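You operate a simulated robot arm through the tools that you are given. There is no shell and no other tool.

The job below is to be done with a simulated two-armed robot. You get a single attempt, and the scene is never put back.

JOB
Fetch the teal brush and set it on the open end of the drawer table. Take the yellow pad and leave it on the third shelf from the bottom of the column rack. Put the purple pad on the top of the slate cabinet away on the middle shelf of the door rack. Take the purple sensor and leave it on the end table. Take the grey bracket and leave it on the clear end of the desk. Fetch the green sensor and stand it on the top of the teal table. Press the clear button three times. Put the teal bracket on the middle shelf of the door rack. Open the relays drawer. Do these in any order. Set down upright: purple sensor, grey bracket, green sensor, teal bracket.

It is judged by the outcome, as a careful person would: the job done as asked, and still so three seconds after it is handed in. It fails if anything else is knocked over, pushed out of place, dropped, spilled or broken.

ROBOT AND FRAMES
Two 6-joint arms with fingered hands on one trunk, on a base that moves. Base frame: it is fixed to the floor where the robot stands at the start and does not move with it; the origin is under the middle of the robot, x ahead of it, y to its left, z up. Lengths are in m, angles in rad, forces in N, time in s.
The left shoulder is at the start at [0.05, 0.17, 1.054], the right one opposite. With the tool pointing down near the work surface each hand reaches from about 0.44 to 0.74 m from the robot's upright axis, wherever it stands, measured 20 degrees to its own side. Places, roughly: clear button [-3.6, 0.2, 1.1]; clear end of the desk (24x22 cm) [-4.34, 2.14, 0.76]; end table (62x16 cm) [-3.92, -0.88, 1.14]; green sensor (3x4x6 cm) [-4.7, 2.1, 0.8]; grey bracket (6x8x7 cm) [-4.9, 1.8, 0.8]; middle shelf of the door rack [-4.1, -6.6, 1.2]; open end of the drawer table [0.3, 0.5, 0.8]; purple pad (9x7x5 cm) [0.5, 0.8, 1]; purple sensor (3x4x6 cm) [-4.7, 1.9, 0.8]; relays drawer [0.4, 1, 0.9]; teal bracket (6x8x7 cm) [-4.5, -2.6, 1.2]; teal brush (12x5x7 cm) [0.6, 0, 0.7]; third shelf of the column rack [0.7, -0.7, 1]; top of the teal table [-1.4, 3.3, 0.6]; yellow pad (9x7x5 cm) [0.7, -0.5, 0.7]. Payload 3.5 kg a hand.
The tool frame of a hand sits at the grasp point between the pads (the TCP): z along the fingers, y along the line on which they close. The tips reach 0.026 m beyond it. The gripper opens to 0.132 m; its body begins 0.073 m behind the TCP. The gripper is a hand of 3 fingers: y runs from the thumb to the fingers, the wrist lies at [0, 0, -0.234] in the tool frame.
Orientation is that of the tool frame in the base frame, as [roll, pitch, yaw] about the fixed x, y, z axes, in that order (R = Rz(yaw) Ry(pitch) Rx(roll)). With the fingers straight down and closing along the base's y, the tool's x points along the base's -x, its y along +y and its z along -z.

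CONTROLS
- The arms move only by the tool apply_moves. It takes "left_targets", "right_targets" or both (then of equal length, played together; a hand with none holds still); each is a list of rows, each a list of 2 entries, a list of its own where there are three numbers: the shift along the tool's x, y, z in m, then the turn, a rotation vector about the tool's x, y, z in degrees. In form: [[[x, y, z], [rx, ry, rz]], ...]. A call has 1 to 20 rows; each row shifts and turns the commanded pose from where the row before left it, along the tool's axes as they then stand. Rows are played at 5 a second. More than 0.05 m and 0.15 rad between two rows, and nothing of the call is played. Where a pose cannot be reached the arm comes as near as it can. A force on the tool above 40 N (or 10 N above the force at the start of the call, whichever is more), or a blocked arm, ends the call early, and 0.2 s more pass. In this call time passes only in rows, and 0.2 s behind the last. The reply holds the time, the measured pose of the TCP, the force on the tool along the base axes, the opening and the grip force, in the units named above and with some noise, with the torque about the TCP (base axes, N m) and any sound that the robot's microphone picked up, and new pictures: "show" is both (left out), scene, wrist or none (wrist: the cameras of the hands that moved).
- Cameras (640 x 400 px; columns grow to the right, rows downward): "scene" is now at [0.0266, 0.029, 1.6325]; the picture's right is [0.40, -0.92, 0.00], its down [-0.77, -0.34, -0.55] and it looks along [0.50, 0.22, -0.84] (base axes); focal length 231 px, centre (320, 200). "left" rides on the left gripper at [-0.062, 0.003, -0.092] in its tool frame; the picture's right is [-0.05, -1.00, 0.00], its down [0.83, -0.04, -0.56] and it looks along [0.55, -0.03, 0.83] (tool axes); focal length 230 px, centre (320, 200). "right" rides on the right gripper at [0.062, 0.003, -0.092] in its tool frame; the picture's right is [-0.05, 1.00, 0.00], its down [-0.83, -0.04, -0.56] and it looks along [-0.55, -0.03, 0.83] (tool axes); focal length 230 px, centre (320, 200). There is no depth. A picture from a camera that has moved, and an enlarged one, comes with that camera's place and axes in the base frame and with its lens.
- move_column(by): slides the trunk up (or, below 0, down) by that many m; the arms and the scene camera ride with it, the base frame stays. It gives what a move gives, with no picture.
- base_move(legs): drives the robot by 1 to 6 legs, each [ahead, left, turn to the left] in m, m and rad, along the robot's own axes; the way and the turn of a leg run together, so that a leg with both is an arc; at most 1.5 m and 3.142 rad a leg. The arms and the cameras ride along, it lands a little off, and it stops where it bumps. It gives what a move gives, and a new picture of the scene camera.
- move_fingers(finger1, finger2, thumb_bend, hand): sets how far each is bent, from 0 (flat) to 1 (curled in); at 0.3 the hand is open as for a grip, at 0.7 the pads meet at the TCP. One left out holds its place. A second passes; each finger stops where it meets its share of the squeeze, and holds until it gets a number again. It is the only way to open and close the hand. It gives what a move gives, with no picture; readings hold the bend of each and the force on the fingers (four entries, about 0 where the hand has none), thumb and palm.
- aim_head(pan, tilt): turns the head with the scene camera to pan (to the left, within 1.501 rad either way) and tilt (down, from -0.506 to 1.204), counted from straight ahead of the robot. It gives what a move gives, and a new picture of the scene camera.
- enlarge(camera, box): a new picture of the part [left, top, right, bottom] of that camera's present view, enlarged. It takes no simulated time.
- sign_off(): hands the job in; it is judged then, once.

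Places have to be worked out from the pictures, the camera data and where the tool is seen. Open the grippers and draw the arms clear of the work before you hand the job in, unless the task says otherwise.

The tools are called after "Emit:" as a command line: name --argument value ..., lists and objects as JSON in quotes. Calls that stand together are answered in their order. apply_moves: Moves the arms, as the interface text tells. Its arguments: {"type":"object","properties":{"left_targets":{"type":"array","items":{"type":"array"}},"right_targets":{"type":"array","items":{"type":"array"}},"show":{"type":"string","enum":["both","scene","wrist","none"]}},"required":[]} The other tools are called the same way: move_column (by) moves the trunk up or down; move_fingers (finger1, finger2, thumb_bend, hand) moves the fingers one by one; base_move (legs) drives the base; aim_head (pan, tilt) turns the head that bears the scene camera; enlarge (camera, box) takes an enlarged picture of a part of a camera's view; sign_off () hands the job in.

At the start:

```text
clock: 0.0
left_position: [0.4245, 0.5505, 1.198]
left_tool_rot: [3.141, 0.002, -3.142]
left_ft_force: [-0.1, -0.6, -0.2]
left_ft_torque: [-0.01, -0.01, 0.02]
left_gripper_width: 0.1319
left_gripper_force: 0.0
left_shape: jaw
left_bend: [0.3, 0.3, 0.3]
left_finger forces: [0.0, 0.0, 0.0, 0.1, 0.0, 0.0]
right_position: [0.6099, 0.0865, 1.1977]
right_tool_rot: [-3.141, 0.0, 3.139]
right_ft_force: [0.7, 0.2, -0.8]
right_ft_torque: [0.0, 0.02, 0.04]
right_gripper_width: 0.1323
right_gripper_force: 0.1
right_shape: jaw
right_bend: [0.3, 0.3, 0.3]
right_finger forces: [0.0, 0.0, 0.1, 0.1, 0.0, 0.0]
trunk travel left (down, up): [-0.669, 0.041]
robot x, y, heading: [-0.0019, -0.0005, -0.0]
head pan, tilt (commanded): [0.414, 0.99]
```

scene: 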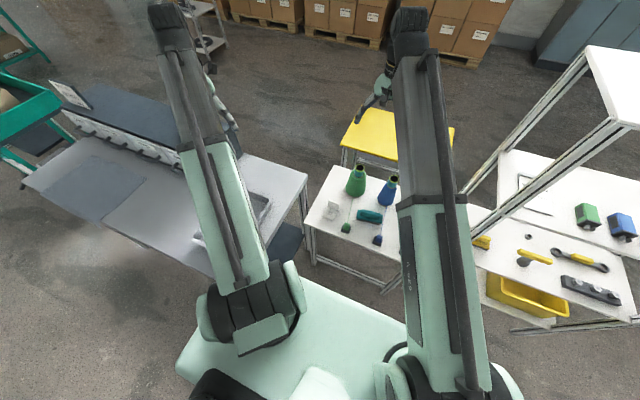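
right: 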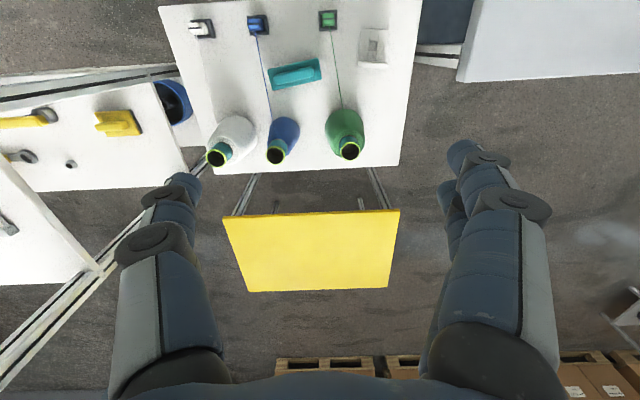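
left: 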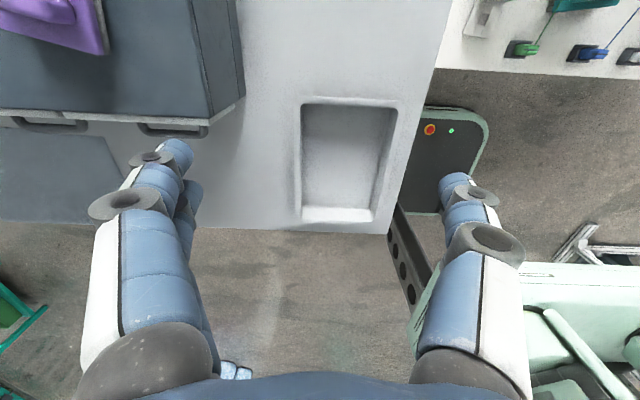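

I start by looking around with the head before moving anything; the first picture shows the drawer table ahead-left, the brush table ahead and the column rack to the right.

Emit:
aim_head --pan 0.0 --tilt 0.8

Emit:
aim_head --pan -0.8 --tilt 0.7

Emit:
aim_head --pan 1.1 --tilt 0.7

```text
clock: 0.9
left_position: [0.4252, 0.5518, 1.1978]
left_tool_rot: [3.141, 0.001, 3.141]
left_ft_force: [0.2, -0.2, -0.3]
left_ft_torque: [0.01, 0.0, 0.02]
left_gripper_width: 0.1316
left_gripper_force: 0.1
left_shape: jaw
left_bend: [0.3, 0.3, 0.3]
left_finger forces: [0.1, 0.0, 0.0, 0.1, 0.1, 0.0]
right_position: [0.6101, 0.0859, 1.1977]
right_tool_rot: [3.14, -0.001, -3.141]
right_ft_force: [-0.4, 0.2, -1.2]
right_ft_torque: [0.03, 0.02, -0.01]
right_gripper_width: 0.1322
right_gripper_force: 0.0
right_shape: jaw
right_bend: [0.3, 0.3, 0.3]
right_finger forces: [0.0, 0.0, 0.0, 0.1, 0.1, 0.0]
trunk travel left (down, up): [-0.669, 0.041]
robot x, y, heading: [-0.0043, -0.0014, -0.001]
head pan, tilt (commanded): [0.0, 0.799]
camera scene: at [0.043, 0.0007, 1.6469], right [0.0, -1.0, 0.0], down [-0.72, 0.0, -0.7], along [0.7, 0.0, -0.72], focal length 231 px, centre (320, 200)
```

scene: 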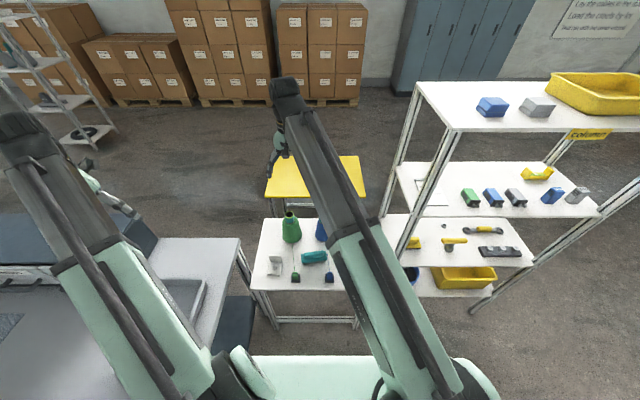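

```text
clock: 2.0
left_position: [0.425, 0.5518, 1.1986]
left_tool_rot: [-3.141, 0.0, -3.14]
left_ft_force: [-0.3, -0.4, 0.4]
left_ft_torque: [0.01, -0.03, -0.01]
left_gripper_width: 0.132
left_gripper_force: 0.1
left_shape: jaw
left_bend: [0.3, 0.3, 0.3]
left_finger forces: [0.0, 0.0, 0.0, 0.0, 0.0, 0.0]
right_position: [0.6108, 0.085, 1.1973]
right_tool_rot: [-3.14, -0.001, -3.141]
right_ft_force: [0.4, -0.5, 0.0]
right_ft_torque: [-0.02, 0.01, -0.01]
right_gripper_width: 0.132
right_gripper_force: 0.0
right_shape: jaw
right_bend: [0.3, 0.3, 0.3]
right_finger forces: [0.0, 0.0, 0.0, 0.0, 0.1, 0.0]
trunk travel left (down, up): [-0.669, 0.041]
robot x, y, heading: [-0.0025, -0.0018, 0.002]
head pan, tilt (commanded): [-0.799, 0.7]
camera scene: at [0.0216, -0.0602, 1.6552], right [-0.72, -0.7, 0.0], down [-0.45, 0.46, -0.76], along [0.53, -0.55, -0.64], focal length 231 px, centre (320, 200)
```

scene: 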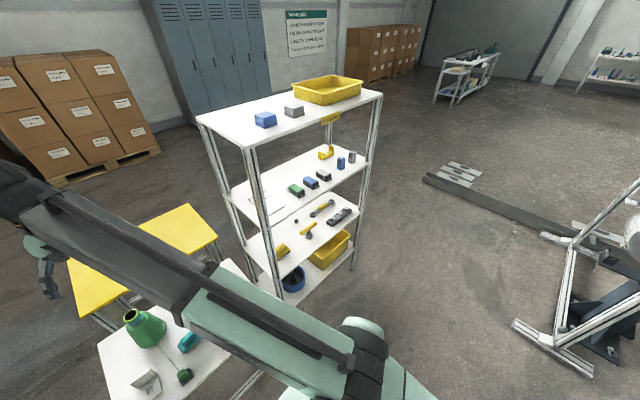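

```text
clock: 3.9
left_position: [0.4257, 0.5516, 1.199]
left_tool_rot: [-3.141, 0.001, 3.141]
left_ft_force: [0.2, -0.6, 0.2]
left_ft_torque: [0.03, 0.0, 0.01]
left_gripper_width: 0.132
left_gripper_force: 0.0
left_shape: jaw
left_bend: [0.3, 0.3, 0.3]
left_finger forces: [0.1, 0.0, 0.0, 0.0, 0.0, 0.1]
right_position: [0.6105, 0.0866, 1.1972]
right_tool_rot: [-3.14, 0.0, -3.141]
right_ft_force: [0.6, 0.2, 0.7]
right_ft_torque: [0.0, -0.01, -0.01]
right_gripper_width: 0.1319
right_gripper_force: 0.1
right_shape: jaw
right_bend: [0.3, 0.3, 0.3]
right_finger forces: [0.1, 0.1, 0.0, 0.0, 0.1, 0.0]
trunk travel left (down, up): [-0.669, 0.041]
robot x, y, heading: [0.0005, -0.0029, 0.003]
head pan, tilt (commanded): [1.1, 0.7]
camera scene: at [0.0009, 0.0763, 1.6552], right [0.89, -0.45, 0.0], down [-0.29, -0.57, -0.76], along [0.35, 0.68, -0.64], focal length 231 px, centre (320, 200)
```

scene: 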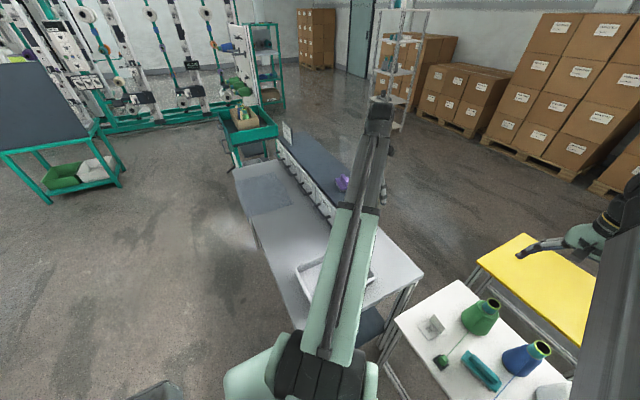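

Let me enlarge details of the brush table, the pads and the racks.

Emit:
enlarge --camera "right" --box '[160, 0, 420, 170]'

Emit:
enlarge --camera "scene" --box '[220, 100, 440, 320]'

Emit:
enlarge --camera "left" --box '[0, 0, 420, 240]'

Emit:
enlarge --camera "right" --box '[0, 60, 210, 290]'

Emit:
enlarge --camera "scene" --box '[0, 0, 320, 200]'

```text
2.35 times, centred on (290, 85) of right
camera zoom: at [0.5496, 0.0909, 1.2903], right [0.05, 1.0, 0.0], down [0.83, -0.04, 0.56], along [0.55, -0.03, -0.83], focal length 541 px, centre (391, 471)
```

zoom: 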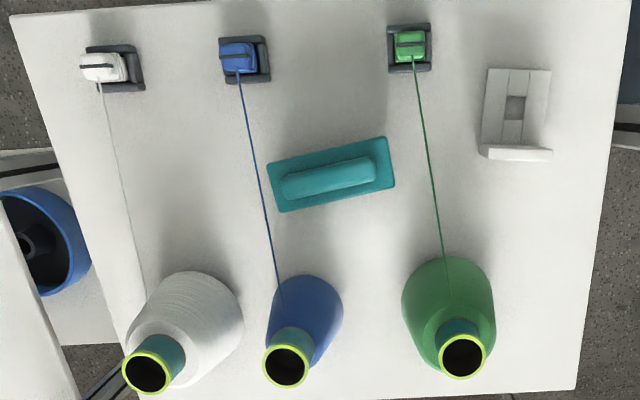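

```text
1.82 times, centred on (330, 210) of scene
camera zoom: at [0.0009, 0.0763, 1.6552], right [0.89, -0.45, 0.0], down [-0.29, -0.57, -0.76], along [0.35, 0.68, -0.64], focal length 419 px, centre (302, 182)
```

zoom: 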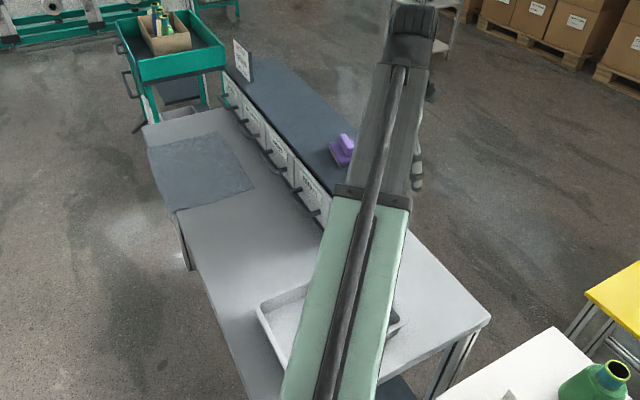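

```text
1.52 times, centred on (210, 120) of left
camera zoom: at [0.4881, 0.5546, 1.2903], right [0.05, -1.0, 0.0], down [-0.83, -0.04, 0.55], along [-0.55, -0.03, -0.83], focal length 351 px, centre (488, 322)
```

zoom: 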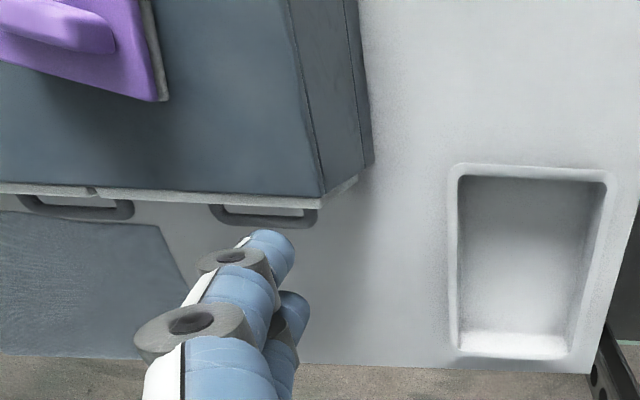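

```text
1.74 times, centred on (105, 175) of right
camera zoom: at [0.5496, 0.0909, 1.2903], right [0.05, 1.0, 0.0], down [0.83, -0.04, 0.56], along [0.55, -0.03, -0.83], focal length 400 px, centre (694, 244)
```

zoom: 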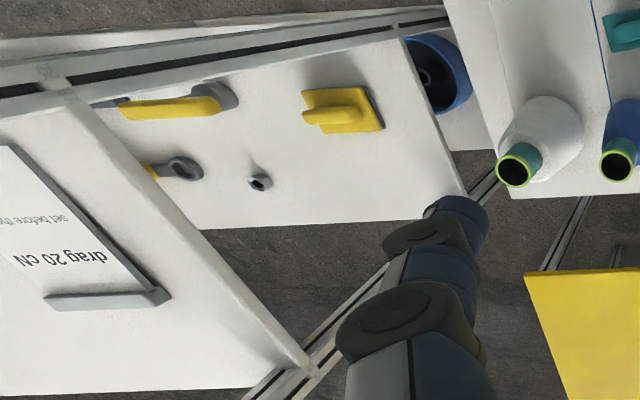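

```text
2.00 times, centred on (160, 100) of scene
camera zoom: at [0.0009, 0.0763, 1.6552], right [0.89, -0.45, 0.0], down [-0.29, -0.57, -0.76], along [0.35, 0.68, -0.64], focal length 461 px, centre (640, 400)
```

zoom: 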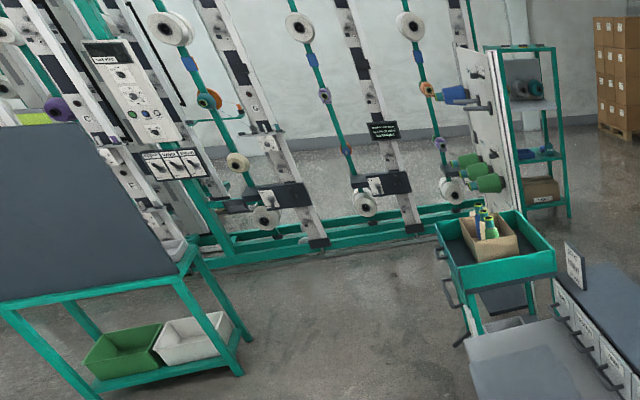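

The brush handle top works out at about (0.60, 0.027, 0.70), its long axis about 98° in yaw. I turn the right hand so it closes across the brush's narrow side, staying at height.

Emit:
apply_moves --right_targets '[[[0.01, -0.03, 0], [0, 0, 8.14]], [[0, -0.03, 0], [0, 0, 8.14]], [[0, 0, 0], [0, 0, 8.14]], [[0, 0, 0], [0, 0, 8.14]], [[0, 0, 0], [0, 0, 8.14]], [[0, 0, 0], [0, 0, 8.14]], [[0, 0, 0], [0, 0, 8.14]], [[0, 0, 0], [0, 0, 8.14]], [[0, 0, 0], [0, 0, 8.14]], [[0, 0, 0], [0, 0, 8.14]], [[0, 0, 0], [0, 0, 0]]]' --show "both"

Emit:
aim_head --pan 0.0 --tilt 0.9

```text
clock: 6.3
left_position: [0.4241, 0.5504, 1.1967]
left_tool_rot: [3.141, 0.002, -3.14]
left_ft_force: [-0.6, 0.6, -0.2]
left_ft_torque: [-0.02, 0.0, -0.02]
left_gripper_width: 0.1319
left_gripper_force: 0.1
left_shape: jaw
left_bend: [0.3, 0.3, 0.3]
left_finger forces: [0.0, 0.1, 0.0, 0.0, 0.0, 0.1]
right_position: [0.5953, 0.0255, 1.1971]
right_tool_rot: [3.141, -0.002, 1.718]
right_ft_force: [-0.6, -0.1, -0.8]
right_ft_torque: [0.0, -0.01, 0.03]
right_gripper_width: 0.1318
right_gripper_force: 0.1
right_shape: jaw
right_bend: [0.3, 0.3, 0.3]
right_finger forces: [0.0, 0.0, 0.0, 0.2, 0.0, 0.0]
trunk travel left (down, up): [-0.669, 0.041]
robot x, y, heading: [0.003, -0.0008, -0.002]
head pan, tilt (commanded): [1.1, 0.7]
camera scene: at [0.0009, 0.0764, 1.6552], right [0.89, -0.45, 0.0], down [-0.29, -0.57, -0.76], along [0.35, 0.68, -0.64], focal length 231 px, centre (320, 200)
camera right: at [0.5907, 0.0893, 1.291], right [1.0, 0.1, 0.0], down [0.08, -0.83, 0.56], along [0.05, -0.55, -0.83], focal length 230 px, centre (320, 200)
```

scene: 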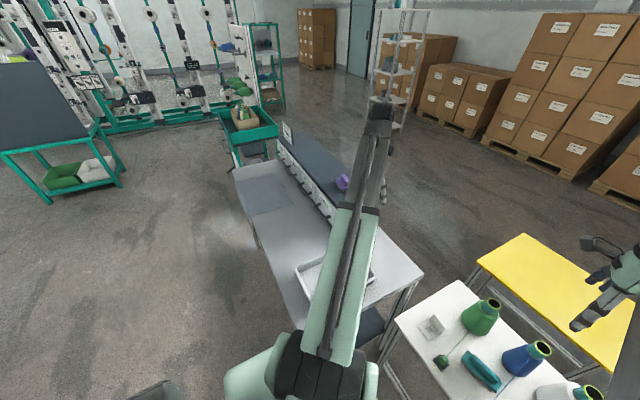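
right: 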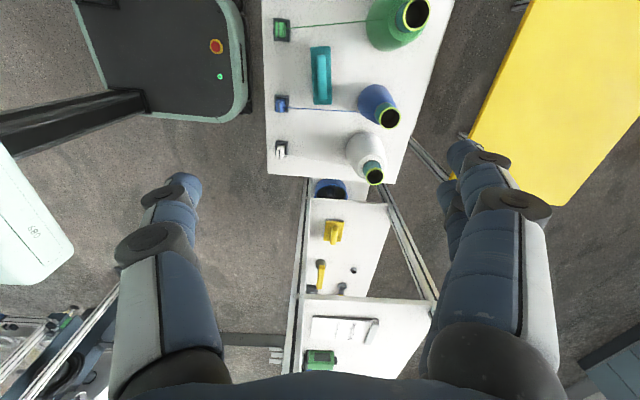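

```text
clock: 7.6
left_position: [0.4249, 0.5515, 1.198]
left_tool_rot: [3.14, 0.001, -3.14]
left_ft_force: [0.8, 0.3, -0.6]
left_ft_torque: [-0.03, 0.01, 0.02]
left_gripper_width: 0.1319
left_gripper_force: 0.0
left_shape: jaw
left_bend: [0.3, 0.3, 0.3]
left_finger forces: [0.0, 0.1, 0.0, 0.0, 0.0, 0.0]
right_position: [0.5951, 0.0268, 1.1985]
right_tool_rot: [3.141, 0.001, 1.721]
right_ft_force: [0.6, -0.5, 0.0]
right_ft_torque: [-0.01, -0.01, -0.03]
right_gripper_width: 0.1319
right_gripper_force: 0.0
right_shape: jaw
right_bend: [0.3, 0.3, 0.3]
right_finger forces: [0.0, 0.1, 0.0, 0.0, 0.0, 0.1]
trunk travel left (down, up): [-0.669, 0.041]
robot x, y, heading: [0.0015, 0.0013, 0.003]
head pan, tilt (commanded): [0.0, 0.901]
camera scene: at [0.0378, 0.0007, 1.6391], right [0.0, -1.0, 0.0], down [-0.78, 0.0, -0.62], along [0.62, 0.0, -0.78], focal length 231 px, centre (320, 200)
```

scene: 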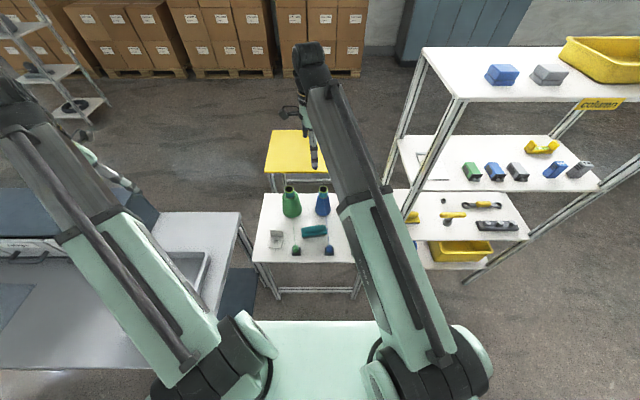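

The hand has turned as wanted. I enlarge the wrist view to fix the brush position precisely.

Emit:
enlarge --camera "right" --box '[250, 0, 450, 200]'

```text
2.00 times, centred on (350, 100) of right
camera zoom: at [0.5906, 0.0892, 1.291], right [1.0, 0.1, 0.0], down [0.08, -0.83, 0.56], along [0.05, -0.55, -0.83], focal length 460 px, centre (260, 400)
```

zoom: 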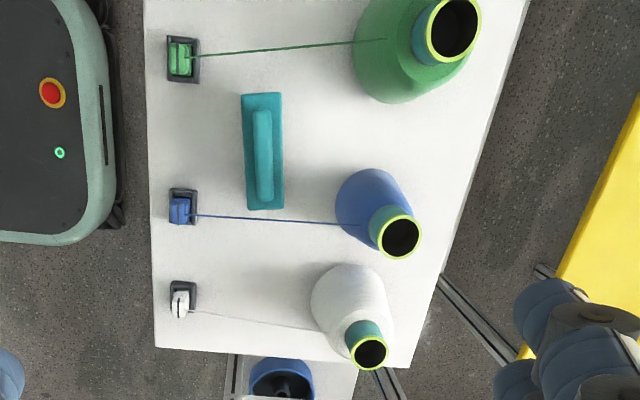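

The brush centre is at about (0.598, 0.030); the blue cone stands near at x≈0.70, so I part-close the right hand to about 8 cm and come down to just above the brush.

Emit:
move_fingers --hand "right" --finger1 0.45 --finger2 0.45 --thumb_bend 0.45

Emit:
apply_moves --right_targets '[[[0.003, 0.003, 0.05], [0, 0, 0]], [[0, 0, 0.05], [0, 0, 0]], [[0, 0, 0.05], [0, 0, 0]], [[0, 0, 0.05], [0, 0, 0]], [[0, 0, 0.05], [0, 0, 0]], [[0, 0, 0.05], [0, 0, 0]], [[0, 0, 0.05], [0, 0, 0]], [[0, 0, 0.03], [0, 0, 0]], [[0, 0, 0], [0, 0, 0]]]' --show "both"

```text
clock: 8.6
left_position: [0.4253, 0.5511, 1.1977]
left_tool_rot: [-3.141, 0.003, -3.141]
left_ft_force: [0.2, -0.3, -0.5]
left_ft_torque: [0.0, 0.0, 0.02]
left_gripper_width: 0.1318
left_gripper_force: 0.1
left_shape: jaw
left_bend: [0.3, 0.3, 0.3]
left_finger forces: [0.1, 0.1, 0.0, 0.1, 0.1, 0.0]
right_position: [0.5953, 0.0262, 1.1979]
right_tool_rot: [-3.141, -0.001, 1.721]
right_ft_force: [-0.7, 0.2, 0.5]
right_ft_torque: [0.01, 0.02, 0.02]
right_gripper_width: 0.0853
right_gripper_force: 0.0
right_shape: fingers
right_bend: [0.45, 0.45, 0.45]
right_finger forces: [0.0, 0.0, 0.1, 0.1, 0.0, 0.1]
trunk travel left (down, up): [-0.669, 0.041]
robot x, y, heading: [-0.0018, 0.0003, -0.0]
head pan, tilt (commanded): [0.0, 0.901]
```

```text
refused: row 1 steps farther than a row can; nothing moved
```

The first row was slightly too long; I use 0.048 m steps.

Emit:
apply_moves --right_targets '[[[0.003, 0.003, 0.04], [0, 0, 0]], [[0, 0, 0.048], [0, 0, 0]], [[0, 0, 0.048], [0, 0, 0]], [[0, 0, 0.048], [0, 0, 0]], [[0, 0, 0.048], [0, 0, 0]], [[0, 0, 0.048], [0, 0, 0]], [[0, 0, 0.048], [0, 0, 0]], [[0, 0, 0.048], [0, 0, 0]], [[0, 0, 0], [0, 0, 0]]]' --show "both"

```text
clock: 10.6
left_position: [0.4245, 0.5508, 1.1977]
left_tool_rot: [-3.141, 0.002, -3.141]
left_ft_force: [-0.6, -0.3, 0.4]
left_ft_torque: [-0.03, 0.03, 0.01]
left_gripper_width: 0.1321
left_gripper_force: 0.0
left_shape: jaw
left_bend: [0.3, 0.3, 0.3]
left_finger forces: [0.1, 0.0, 0.0, 0.1, 0.1, 0.1]
right_position: [0.5991, 0.029, 0.8203]
right_tool_rot: [-3.141, -0.001, 1.721]
right_ft_force: [-0.3, -0.1, 0.4]
right_ft_torque: [0.02, 0.0, -0.04]
right_gripper_width: 0.0854
right_gripper_force: 0.1
right_shape: fingers
right_bend: [0.45, 0.45, 0.45]
right_finger forces: [0.1, 0.0, 0.0, 0.0, 0.0, 0.0]
trunk travel left (down, up): [-0.669, 0.041]
robot x, y, heading: [-0.0003, -0.0014, -0.003]
head pan, tilt (commanded): [0.0, 0.901]
camera scene: at [0.0376, 0.0007, 1.6391], right [0.0, -1.0, 0.0], down [-0.78, 0.0, -0.62], along [0.62, 0.0, -0.78], focal length 231 px, centre (320, 200)
camera right: at [0.5933, 0.0924, 0.9128], right [1.0, 0.1, 0.0], down [0.08, -0.83, 0.56], along [0.05, -0.55, -0.83], focal length 230 px, centre (320, 200)
```

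scene: 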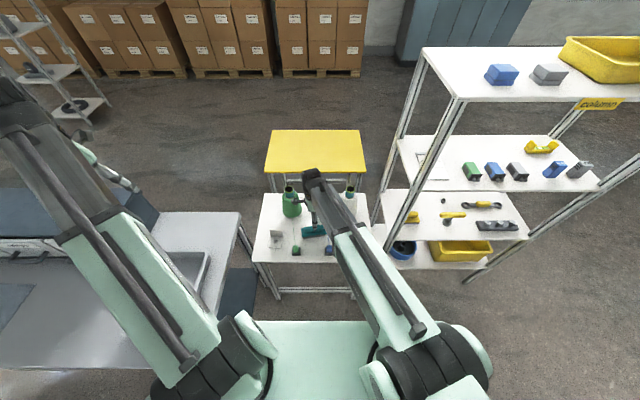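
right: 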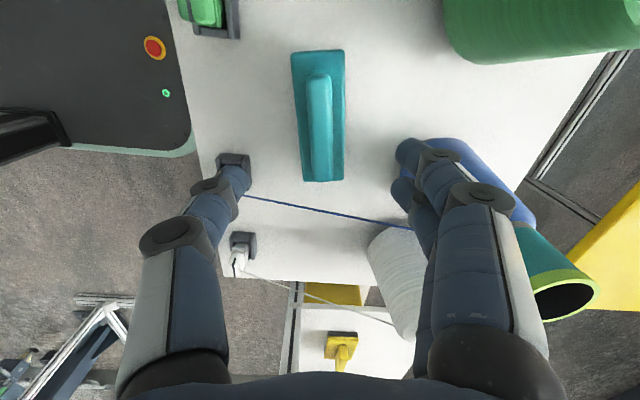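

Clear so far. The blue thread passes close to the brush's right end above the table, so I look closer at the threads before going in.

Emit:
enlarge --camera "right" --box '[160, 0, 480, 260]'

Emit:
enlarge --camera "scene" --box '[240, 160, 380, 280]'

Emit:
enlarge --camera "left" --box '[420, 0, 640, 140]'

```text
1.54 times, centred on (320, 130) of right
camera zoom: at [0.5933, 0.0924, 0.9128], right [1.0, 0.1, 0.0], down [0.08, -0.83, 0.56], along [0.05, -0.55, -0.83], focal length 354 px, centre (320, 308)
```

zoom: 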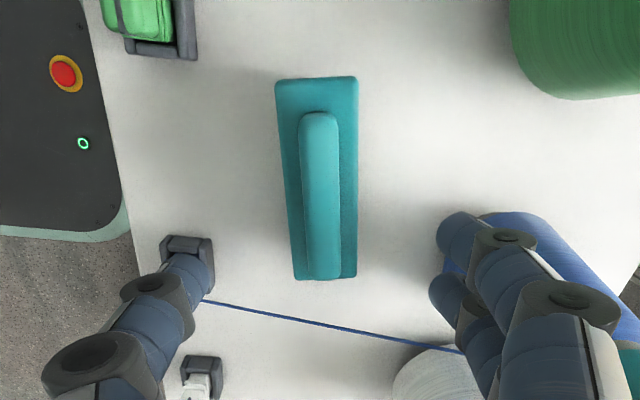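

```text
3.33 times, centred on (310, 220) of scene
camera zoom: at [0.0376, 0.0007, 1.6391], right [0.0, -1.0, 0.0], down [-0.78, 0.0, -0.62], along [0.62, 0.0, -0.78], focal length 769 px, centre (353, 133)
```

zoom: 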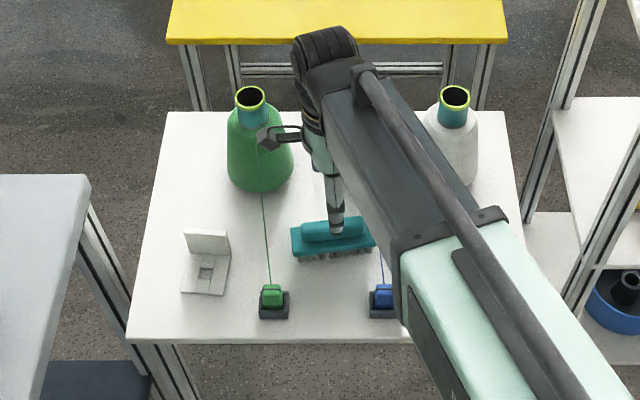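

```text
2.86 times, centred on (530, 70) of left
camera zoom: at [0.488, 0.5546, 1.2904], right [0.05, -1.0, 0.0], down [-0.83, -0.04, 0.55], along [-0.55, -0.03, -0.83], focal length 657 px, centre (-280, 571)
```

zoom: 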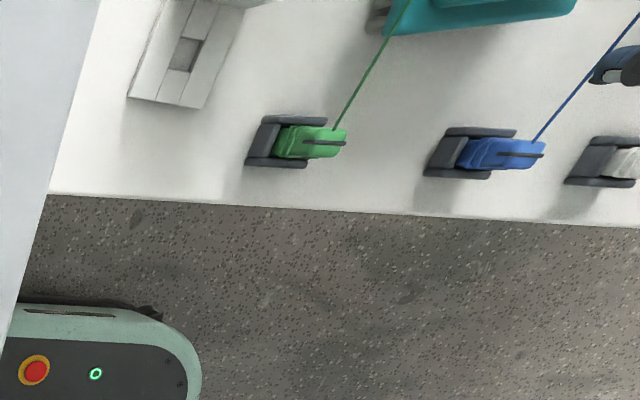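

Emit:
enlarge --camera "scene" --box '[295, 215, 345, 255]'

```text
10.00 times, centred on (320, 235) of scene
camera zoom: at [0.0376, 0.0007, 1.6391], right [0.0, -1.0, 0.0], down [-0.78, 0.0, -0.62], along [0.62, 0.0, -0.78], focal length 2307 px, centre (320, -150)
```

zoom: 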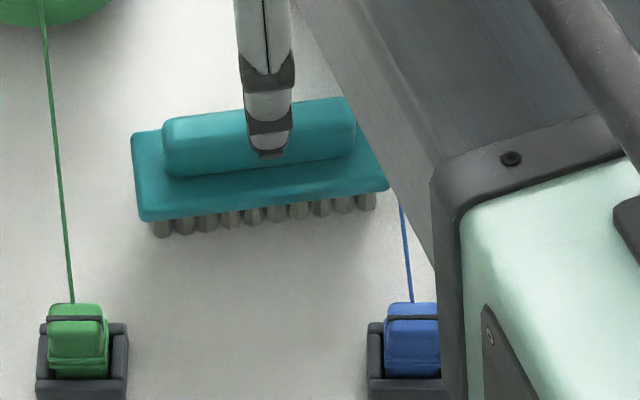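

The handle runs at z≈0.70–0.735 above the plate and the blue thread crosses at y≈-0.035, z≈0.74. I shift 1 cm along the handle toward +y and come down to TCP z≈0.731.

Emit:
apply_moves --right_targets '[[[0.011, -0.001, 0.03], [0, 0, 0]], [[0, 0, 0.03], [0, 0, 0]], [[0, 0, 0.02], [0, 0, 0]], [[0, 0, 0.009], [0, 0, 0]], [[0, 0, 0], [0, 0, 0]]]' --show "both"

```text
clock: 11.8
left_position: [0.4253, 0.551, 1.1983]
left_tool_rot: [3.141, 0.002, -3.141]
left_ft_force: [0.9, -0.8, 0.0]
left_ft_torque: [0.0, 0.0, -0.01]
left_gripper_width: 0.132
left_gripper_force: 0.2
left_shape: jaw
left_bend: [0.3, 0.3, 0.3]
left_finger forces: [0.0, 0.0, 0.0, 0.0, 0.1, 0.0]
right_position: [0.5963, 0.0403, 0.7309]
right_tool_rot: [3.14, -0.001, 1.719]
right_ft_force: [0.3, -0.3, -0.1]
right_ft_torque: [0.0, 0.03, -0.02]
right_gripper_width: 0.085
right_gripper_force: 0.0
right_shape: fingers
right_bend: [0.45, 0.45, 0.45]
right_finger forces: [0.0, 0.0, 0.0, 0.1, 0.0, 0.0]
trunk travel left (down, up): [-0.669, 0.041]
robot x, y, heading: [-0.0027, -0.0021, 0.003]
head pan, tilt (commanded): [0.0, 0.901]
camera scene: at [0.0378, 0.0007, 1.6391], right [0.0, -1.0, 0.0], down [-0.78, 0.0, -0.62], along [0.62, 0.0, -0.78], focal length 231 px, centre (320, 200)
camera right: at [0.5908, 0.103, 0.8242], right [1.0, 0.1, 0.0], down [0.08, -0.83, 0.56], along [0.05, -0.55, -0.83], focal length 230 px, centre (320, 200)
```

scene: 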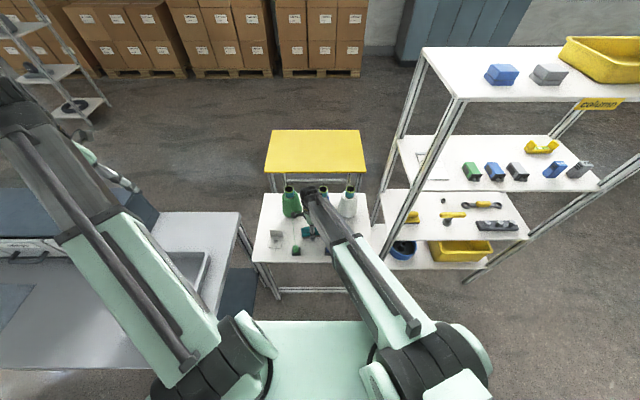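
right: 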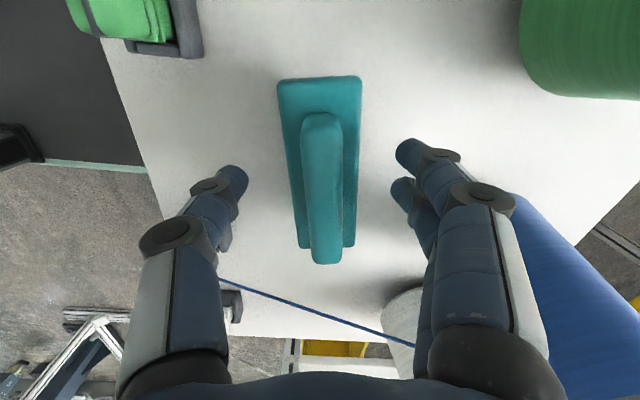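

The TCP projects onto the handle, about 2 cm wide there. I close the right hand on it.

Emit:
move_fingers --hand "right" --finger1 0.75 --finger2 0.75 --thumb_bend 0.75

Emit:
enlarge --camera "right" --box '[160, 60, 480, 300]'

```text
clock: 12.8
left_position: [0.4251, 0.551, 1.1981]
left_tool_rot: [-3.141, 0.003, 3.14]
left_ft_force: [0.0, 0.2, 0.1]
left_ft_torque: [0.02, 0.02, 0.0]
left_gripper_width: 0.1319
left_gripper_force: 0.1
left_shape: jaw
left_bend: [0.3, 0.3, 0.3]
left_finger forces: [0.0, 0.1, 0.0, 0.1, 0.1, 0.0]
right_position: [0.5965, 0.0405, 0.7315]
right_tool_rot: [3.141, 0.0, 1.721]
right_ft_force: [0.7, 0.1, -0.8]
right_ft_torque: [0.0, 0.02, 0.03]
right_gripper_width: 0.0183
right_gripper_force: 16.3
right_shape: fingers
right_bend: [0.71, 0.71, 0.67]
right_finger forces: [8.1, 8.1, 0.0, 0.0, 16.3, 0.0]
trunk travel left (down, up): [-0.669, 0.041]
robot x, y, heading: [0.0008, -0.0013, 0.006]
head pan, tilt (commanded): [0.0, 0.901]
```

```text
1.67 times, centred on (320, 180) of right
camera zoom: at [0.5909, 0.103, 0.8245], right [1.0, 0.1, 0.0], down [0.08, -0.83, 0.56], along [0.05, -0.55, -0.83], focal length 384 px, centre (320, 233)
```

zoom: 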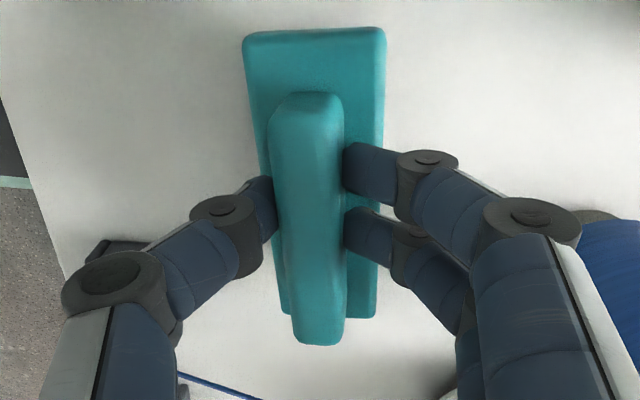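

Grip holds at 16 N on a 1.8 cm handle. I lift 1 cm, shift 1.6 cm toward +y away from the blue thread, then lift straight up.

Emit:
apply_moves --right_targets '[[[0, 0, -0.01], [0, 0, 0]], [[0.016, 0, 0], [0, 0, 0]], [[0, 0, -0.01], [0, 0, 0]], [[0, 0, -0.02], [0, 0, 0]], [[0, 0, -0.03], [0, 0, 0]], [[0, 0, -0.03], [0, 0, 0]], [[0, 0, 0], [0, 0, 0]]]' --show "both"

```text
clock: 14.4
left_position: [0.4243, 0.5505, 1.1987]
left_tool_rot: [3.139, 0.001, 3.141]
left_ft_force: [0.1, 0.9, 0.0]
left_ft_torque: [0.01, -0.03, -0.02]
left_gripper_width: 0.1319
left_gripper_force: 0.0
left_shape: jaw
left_bend: [0.3, 0.3, 0.3]
left_finger forces: [0.1, 0.1, 0.0, 0.0, 0.0, 0.0]
right_position: [0.5948, 0.0547, 0.8325]
right_tool_rot: [-3.141, 0.001, 1.721]
right_ft_force: [-0.4, 0.3, -1.2]
right_ft_torque: [-0.01, 0.02, 0.02]
right_gripper_width: 0.0184
right_gripper_force: 16.7
right_shape: fingers
right_bend: [0.71, 0.71, 0.67]
right_finger forces: [8.2, 7.9, 0.0, 0.1, 16.3, 0.0]
trunk travel left (down, up): [-0.669, 0.041]
robot x, y, heading: [0.0003, -0.0008, 0.001]
head pan, tilt (commanded): [0.0, 0.901]
camera scene: at [0.038, 0.0007, 1.639], right [0.0, -1.0, 0.0], down [-0.78, 0.0, -0.62], along [0.62, 0.0, -0.78], focal length 231 px, centre (320, 200)
camera right: at [0.5896, 0.1178, 0.9243], right [1.0, 0.1, 0.0], down [0.08, -0.83, 0.56], along [0.05, -0.55, -0.83], focal length 230 px, centre (320, 200)
```

scene: 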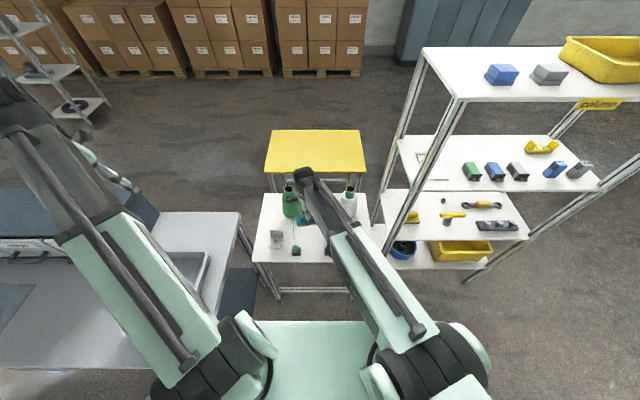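
right: 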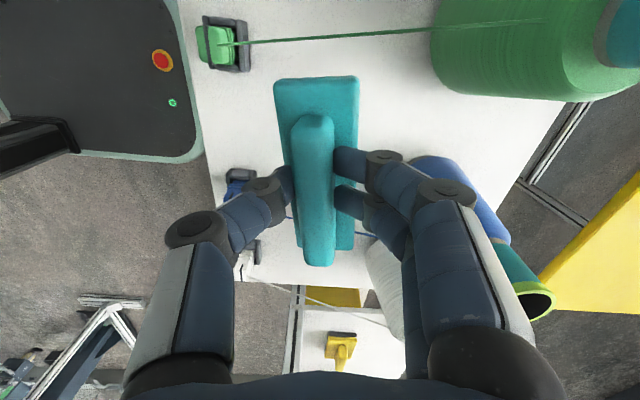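

The brush hangs free and clear of both threads. I lift it to about 1.08 m and raise/retract the left hand a little so the head can see the end of the drawer table.

Emit:
apply_moves --right_targets '[[[0, 0, -0.045], [0, 0, 0]], [[0, 0, -0.045], [0, 0, 0]], [[0, 0, -0.045], [0, 0, 0]], [[0, 0, -0.045], [0, 0, 0]], [[0, 0, -0.045], [0, 0, 0]], [[0, 0, -0.03], [0, 0, 0]]]' --left_targets '[[[0, 0.04, 0], [0, 0, 0]], [[0, 0.045, 0], [0, 0, 0]], [[0, 0.045, 0], [0, 0, 0]], [[0, 0.045, 0], [0, 0, 0]], [[0, 0.045, 0], [0, 0, 0]], [[0, 0.03, 0], [0, 0, 0]]]' --show "both"

Emit:
aim_head --pan 0.75 --tilt 1.0

```text
clock: 15.8
left_position: [0.385, 0.738, 1.1708]
left_tool_rot: [3.14, 0.001, -3.141]
left_ft_force: [-0.5, 1.0, -0.8]
left_ft_torque: [-0.01, 0.0, 0.01]
left_gripper_width: 0.1318
left_gripper_force: 0.0
left_shape: jaw
left_bend: [0.3, 0.3, 0.3]
left_finger forces: [0.0, 0.0, 0.0, 0.0, 0.0, 0.1]
left hand out of reach, approached as far as the arm can: row 4, 5, 6
right_position: [0.5932, 0.0551, 1.0881]
right_tool_rot: [3.141, 0.0, 1.722]
right_ft_force: [-0.1, 0.2, -1.9]
right_ft_torque: [0.02, 0.0, -0.02]
right_gripper_width: 0.0186
right_gripper_force: 16.2
right_shape: fingers
right_bend: [0.72, 0.71, 0.67]
right_finger forces: [8.1, 7.8, 0.0, 0.0, 16.2, 0.0]
trunk travel left (down, up): [-0.669, 0.041]
robot x, y, heading: [-0.0028, 0.003, 0.002]
head pan, tilt (commanded): [0.0, 0.901]
camera scene: at [0.0376, 0.0006, 1.639], right [0.0, -1.0, 0.0], down [-0.78, 0.0, -0.62], along [0.62, 0.0, -0.78], focal length 231 px, centre (320, 200)
camera right: at [0.588, 0.1176, 1.1804], right [1.0, 0.1, 0.0], down [0.08, -0.83, 0.56], along [0.05, -0.55, -0.83], focal length 230 px, centre (320, 200)
camera left: at [0.4481, 0.7424, 1.2638], right [0.05, -1.0, 0.0], down [-0.83, -0.04, 0.55], along [-0.55, -0.03, -0.83], focal length 230 px, centre (320, 200)
```

scene: 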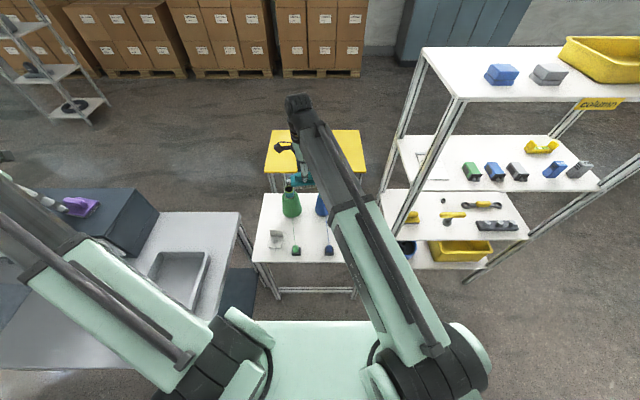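
right: 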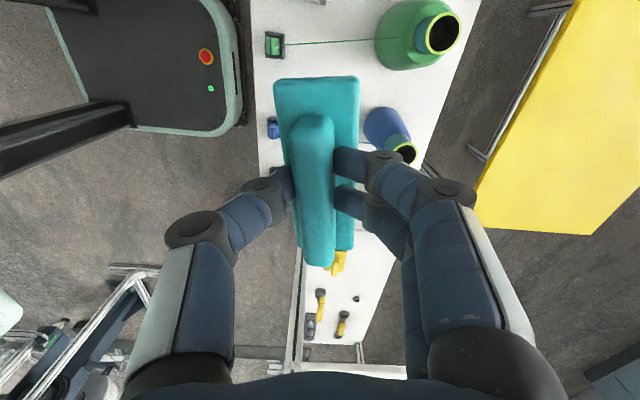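
left: 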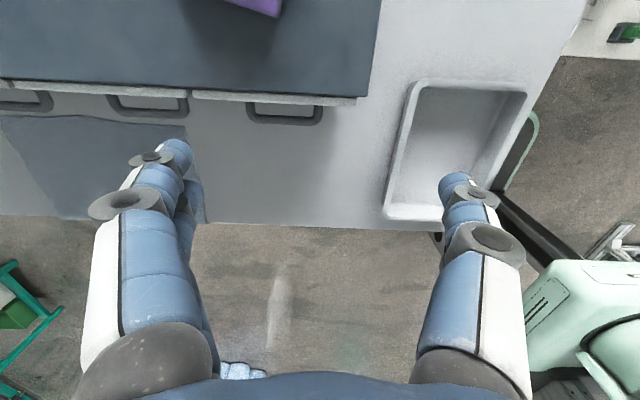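

```text
clock: 16.9
left_position: [0.386, 0.7392, 1.1716]
left_tool_rot: [3.14, 0.003, 3.141]
left_ft_force: [0.9, -0.1, -0.6]
left_ft_torque: [0.0, -0.03, 0.01]
left_gripper_width: 0.132
left_gripper_force: 0.1
left_shape: jaw
left_bend: [0.3, 0.3, 0.3]
left_finger forces: [0.0, 0.0, 0.1, 0.0, 0.0, 0.0]
right_position: [0.5921, 0.0543, 1.0878]
right_tool_rot: [-3.141, 0.0, 1.72]
right_ft_force: [-0.3, 0.4, -1.1]
right_ft_torque: [0.0, 0.04, 0.04]
right_gripper_width: 0.0184
right_gripper_force: 16.5
right_shape: fingers
right_bend: [0.72, 0.71, 0.67]
right_finger forces: [8.2, 7.9, 0.1, 0.0, 16.3, 0.1]
trunk travel left (down, up): [-0.669, 0.041]
robot x, y, heading: [0.0001, 0.0008, 0.001]
head pan, tilt (commanded): [0.75, 1.0]
camera scene: at [0.0134, 0.0482, 1.6318], right [0.68, -0.73, 0.0], down [-0.62, -0.57, -0.54], along [0.4, 0.37, -0.84], focal length 231 px, centre (320, 200)
```

scene: 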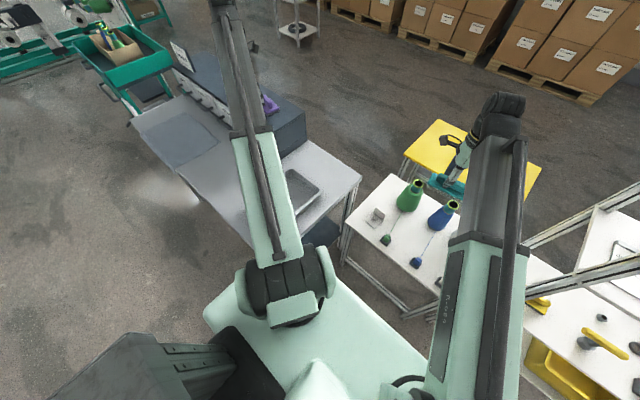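

Emit:
enlarge --camera "scene" --box '[120, 60, 400, 260]'

Emit:
enlarge --camera "left" --box '[340, 0, 640, 240]'

Emit:
enlarge --camera "left" --box '[0, 0, 400, 240]'

```text
2.00 times, centred on (260, 160) of scene
camera zoom: at [0.0134, 0.0482, 1.6318], right [0.68, -0.73, 0.0], down [-0.62, -0.57, -0.54], along [0.4, 0.37, -0.84], focal length 461 px, centre (440, 280)
```

zoom: 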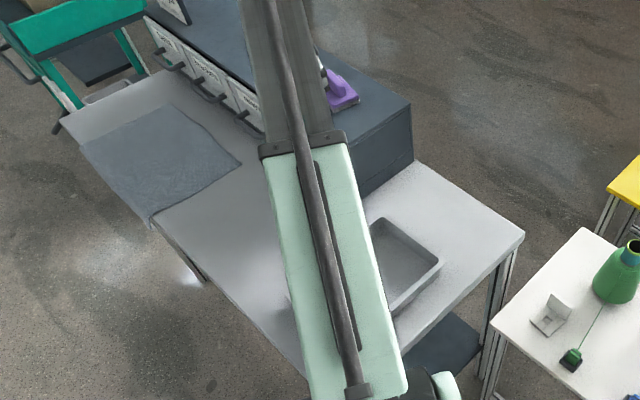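

```text
1.67 times, centred on (490, 120) of left
camera zoom: at [0.4487, 0.7422, 1.2638], right [0.05, -1.0, 0.0], down [-0.83, -0.04, 0.55], along [-0.55, -0.03, -0.83], focal length 384 px, centre (37, 333)
```

zoom: 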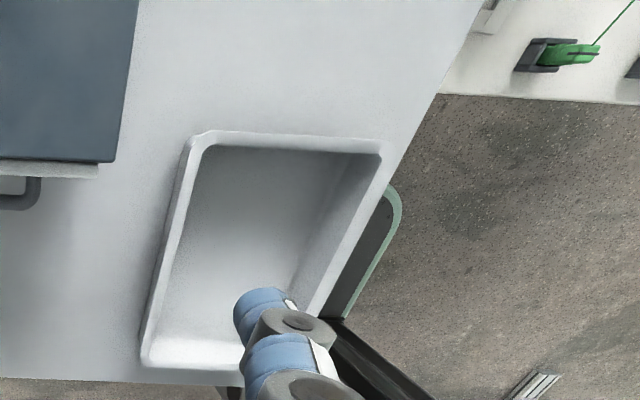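

```text
1.60 times, centred on (200, 120) of left
camera zoom: at [0.4487, 0.7422, 1.2638], right [0.05, -1.0, 0.0], down [-0.83, -0.04, 0.55], along [-0.55, -0.03, -0.83], focal length 368 px, centre (512, 328)
```

zoom: 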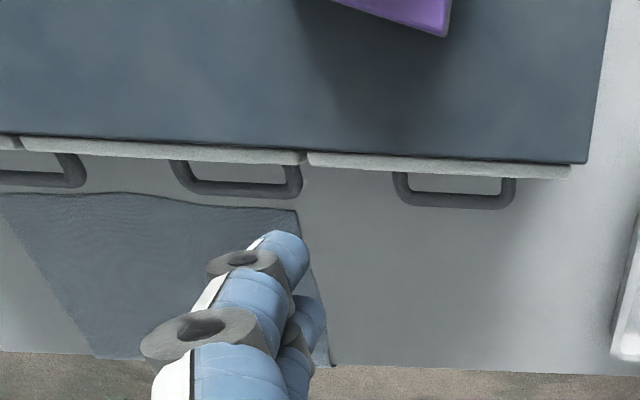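

The tray stands near the front of the table end (x≈0.15–0.42, rim z≈0.86); bare surface lies behind it at x≈0.43–0.62. To bring that within the right hand's reach I draw the left hand in, back off slightly and turn the base left.

Emit:
apply_moves --left_targets '[[[0, -0.045, 0], [0, 0, 0]], [[0, -0.045, 0], [0, 0, 0]], [[0, -0.045, 0], [0, 0, 0]], [[0.03, -0.035, 0], [0, 0, 0]], [[0.045, 0, 0], [0, 0, 0]], [[0.04, 0, 0], [0, 0, 0]], [[0, 0, 0], [0, 0, 0]]]' --show "none"

Emit:
base_move --legs '[[-0.08, -0.05, 0]]'

```text
clock: 18.5
left_position: [0.2721, 0.5688, 1.1673]
left_tool_rot: [3.136, 0.004, -3.141]
left_ft_force: [-0.5, -0.4, -0.3]
left_ft_torque: [-0.04, -0.01, 0.01]
left_gripper_width: 0.1317
left_gripper_force: 0.0
left_shape: jaw
left_bend: [0.3, 0.3, 0.3]
left_finger forces: [0.0, 0.0, 0.0, 0.0, 0.0, 0.0]
left hand out of reach, approached as far as the arm can: row 6
right_position: [0.5934, 0.055, 1.0871]
right_tool_rot: [3.141, -0.001, 1.722]
right_ft_force: [-0.2, 0.5, -0.7]
right_ft_torque: [-0.03, 0.02, -0.03]
right_gripper_width: 0.0185
right_gripper_force: 16.3
right_shape: fingers
right_bend: [0.72, 0.71, 0.67]
right_finger forces: [8.2, 7.9, 0.1, 0.0, 16.2, 0.0]
trunk travel left (down, up): [-0.669, 0.041]
robot x, y, heading: [-0.0005, -0.0007, 0.001]
head pan, tilt (commanded): [0.75, 1.0]
```

```text
clock: 19.6
left_position: [0.1903, 0.5179, 1.1677]
left_tool_rot: [3.137, 0.005, -3.14]
left_ft_force: [-0.6, 0.0, 0.6]
left_ft_torque: [0.0, -0.01, 0.0]
left_gripper_width: 0.1319
left_gripper_force: 0.0
left_shape: jaw
left_bend: [0.3, 0.3, 0.3]
left_finger forces: [0.0, 0.0, 0.0, 0.1, 0.1, 0.0]
right_position: [0.5103, 0.0039, 1.0886]
right_tool_rot: [3.14, 0.0, 1.72]
right_ft_force: [-0.7, -0.5, -1.6]
right_ft_torque: [0.03, -0.05, 0.01]
right_gripper_width: 0.0185
right_gripper_force: 16.5
right_shape: fingers
right_bend: [0.72, 0.71, 0.67]
right_finger forces: [8.2, 7.7, 0.0, 0.1, 16.3, 0.0]
trunk travel left (down, up): [-0.669, 0.041]
robot x, y, heading: [-0.0798, -0.0507, 0.002]
head pan, tilt (commanded): [0.75, 1.0]
camera scene: at [-0.0693, -0.0031, 1.6319], right [0.68, -0.73, 0.0], down [-0.61, -0.57, -0.54], along [0.4, 0.37, -0.84], focal length 231 px, centre (320, 200)
```

scene: 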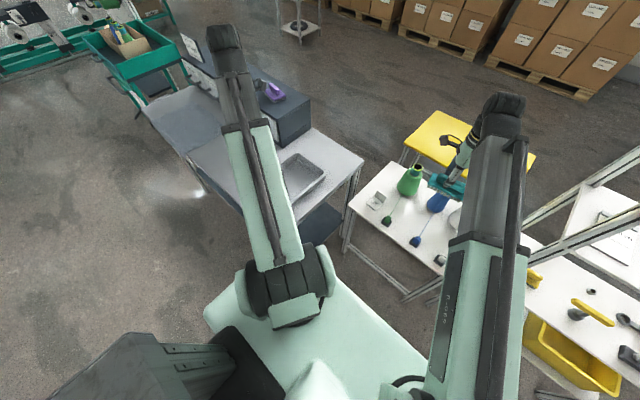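

Base moved cleanly. Now I turn left 1.2 rad; the hands at z≥1.08 clear everything on the tables.

Emit:
base_move --legs '[[0, 0, 1.2]]'

Emit:
aim_head --pan -0.6 --tilt 0.95

```text
clock: 23.1
left_position: [-0.5196, 0.4023, 1.1677]
left_tool_rot: [3.137, 0.004, -1.923]
left_ft_force: [0.6, -0.2, 0.0]
left_ft_torque: [0.02, 0.01, 0.03]
left_gripper_width: 0.1318
left_gripper_force: 0.1
left_shape: jaw
left_bend: [0.3, 0.3, 0.3]
left_finger forces: [0.1, 0.0, 0.1, 0.1, 0.1, 0.1]
right_position: [0.0738, 0.5244, 1.0875]
right_tool_rot: [-3.141, -0.001, 2.938]
right_ft_force: [-0.6, 0.1, -1.4]
right_ft_torque: [0.0, 0.0, -0.01]
right_gripper_width: 0.0185
right_gripper_force: 15.5
right_shape: fingers
right_bend: [0.72, 0.71, 0.67]
right_finger forces: [7.8, 7.4, 0.0, 0.0, 15.4, 0.1]
trunk travel left (down, up): [-0.669, 0.041]
robot x, y, heading: [-0.082, -0.0514, 1.215]
head pan, tilt (commanded): [0.75, 1.0]
camera scene: at [-0.1191, -0.0226, 1.6318], right [0.92, 0.39, 0.0], down [0.33, -0.78, -0.54], along [-0.21, 0.5, -0.84], focal length 231 px, centre (320, 200)
```

scene: 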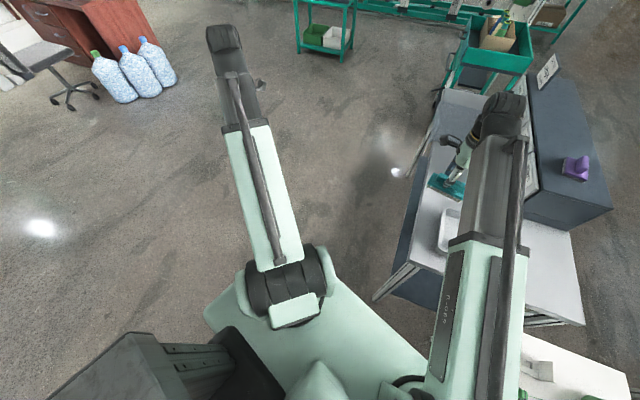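

```text
clock: 24.6
left_position: [-0.5195, 0.4023, 1.1665]
left_tool_rot: [3.136, 0.002, -1.923]
left_ft_force: [-1.1, -0.1, -0.4]
left_ft_torque: [0.0, 0.03, 0.0]
left_gripper_width: 0.1318
left_gripper_force: 0.1
left_shape: jaw
left_bend: [0.3, 0.3, 0.3]
left_finger forces: [0.1, 0.1, 0.1, 0.0, 0.0, 0.1]
right_position: [0.0738, 0.5255, 1.0868]
right_tool_rot: [3.14, 0.0, 2.938]
right_ft_force: [-0.2, 0.0, -1.3]
right_ft_torque: [0.01, 0.04, -0.02]
right_gripper_width: 0.0178
right_gripper_force: 15.3
right_shape: fingers
right_bend: [0.72, 0.71, 0.67]
right_finger forces: [7.8, 7.4, 0.0, 0.0, 15.4, 0.1]
trunk travel left (down, up): [-0.669, 0.041]
robot x, y, heading: [-0.0783, -0.0535, 1.218]
head pan, tilt (commanded): [-0.6, 0.949]
camera scene: at [-0.0328, -0.0447, 1.6354], right [0.58, -0.82, 0.0], down [-0.66, -0.47, -0.58], along [0.47, 0.34, -0.81], focal length 231 px, centre (320, 200)
```

scene: 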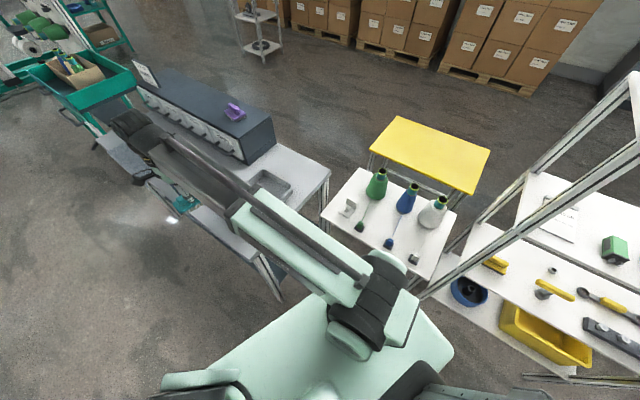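

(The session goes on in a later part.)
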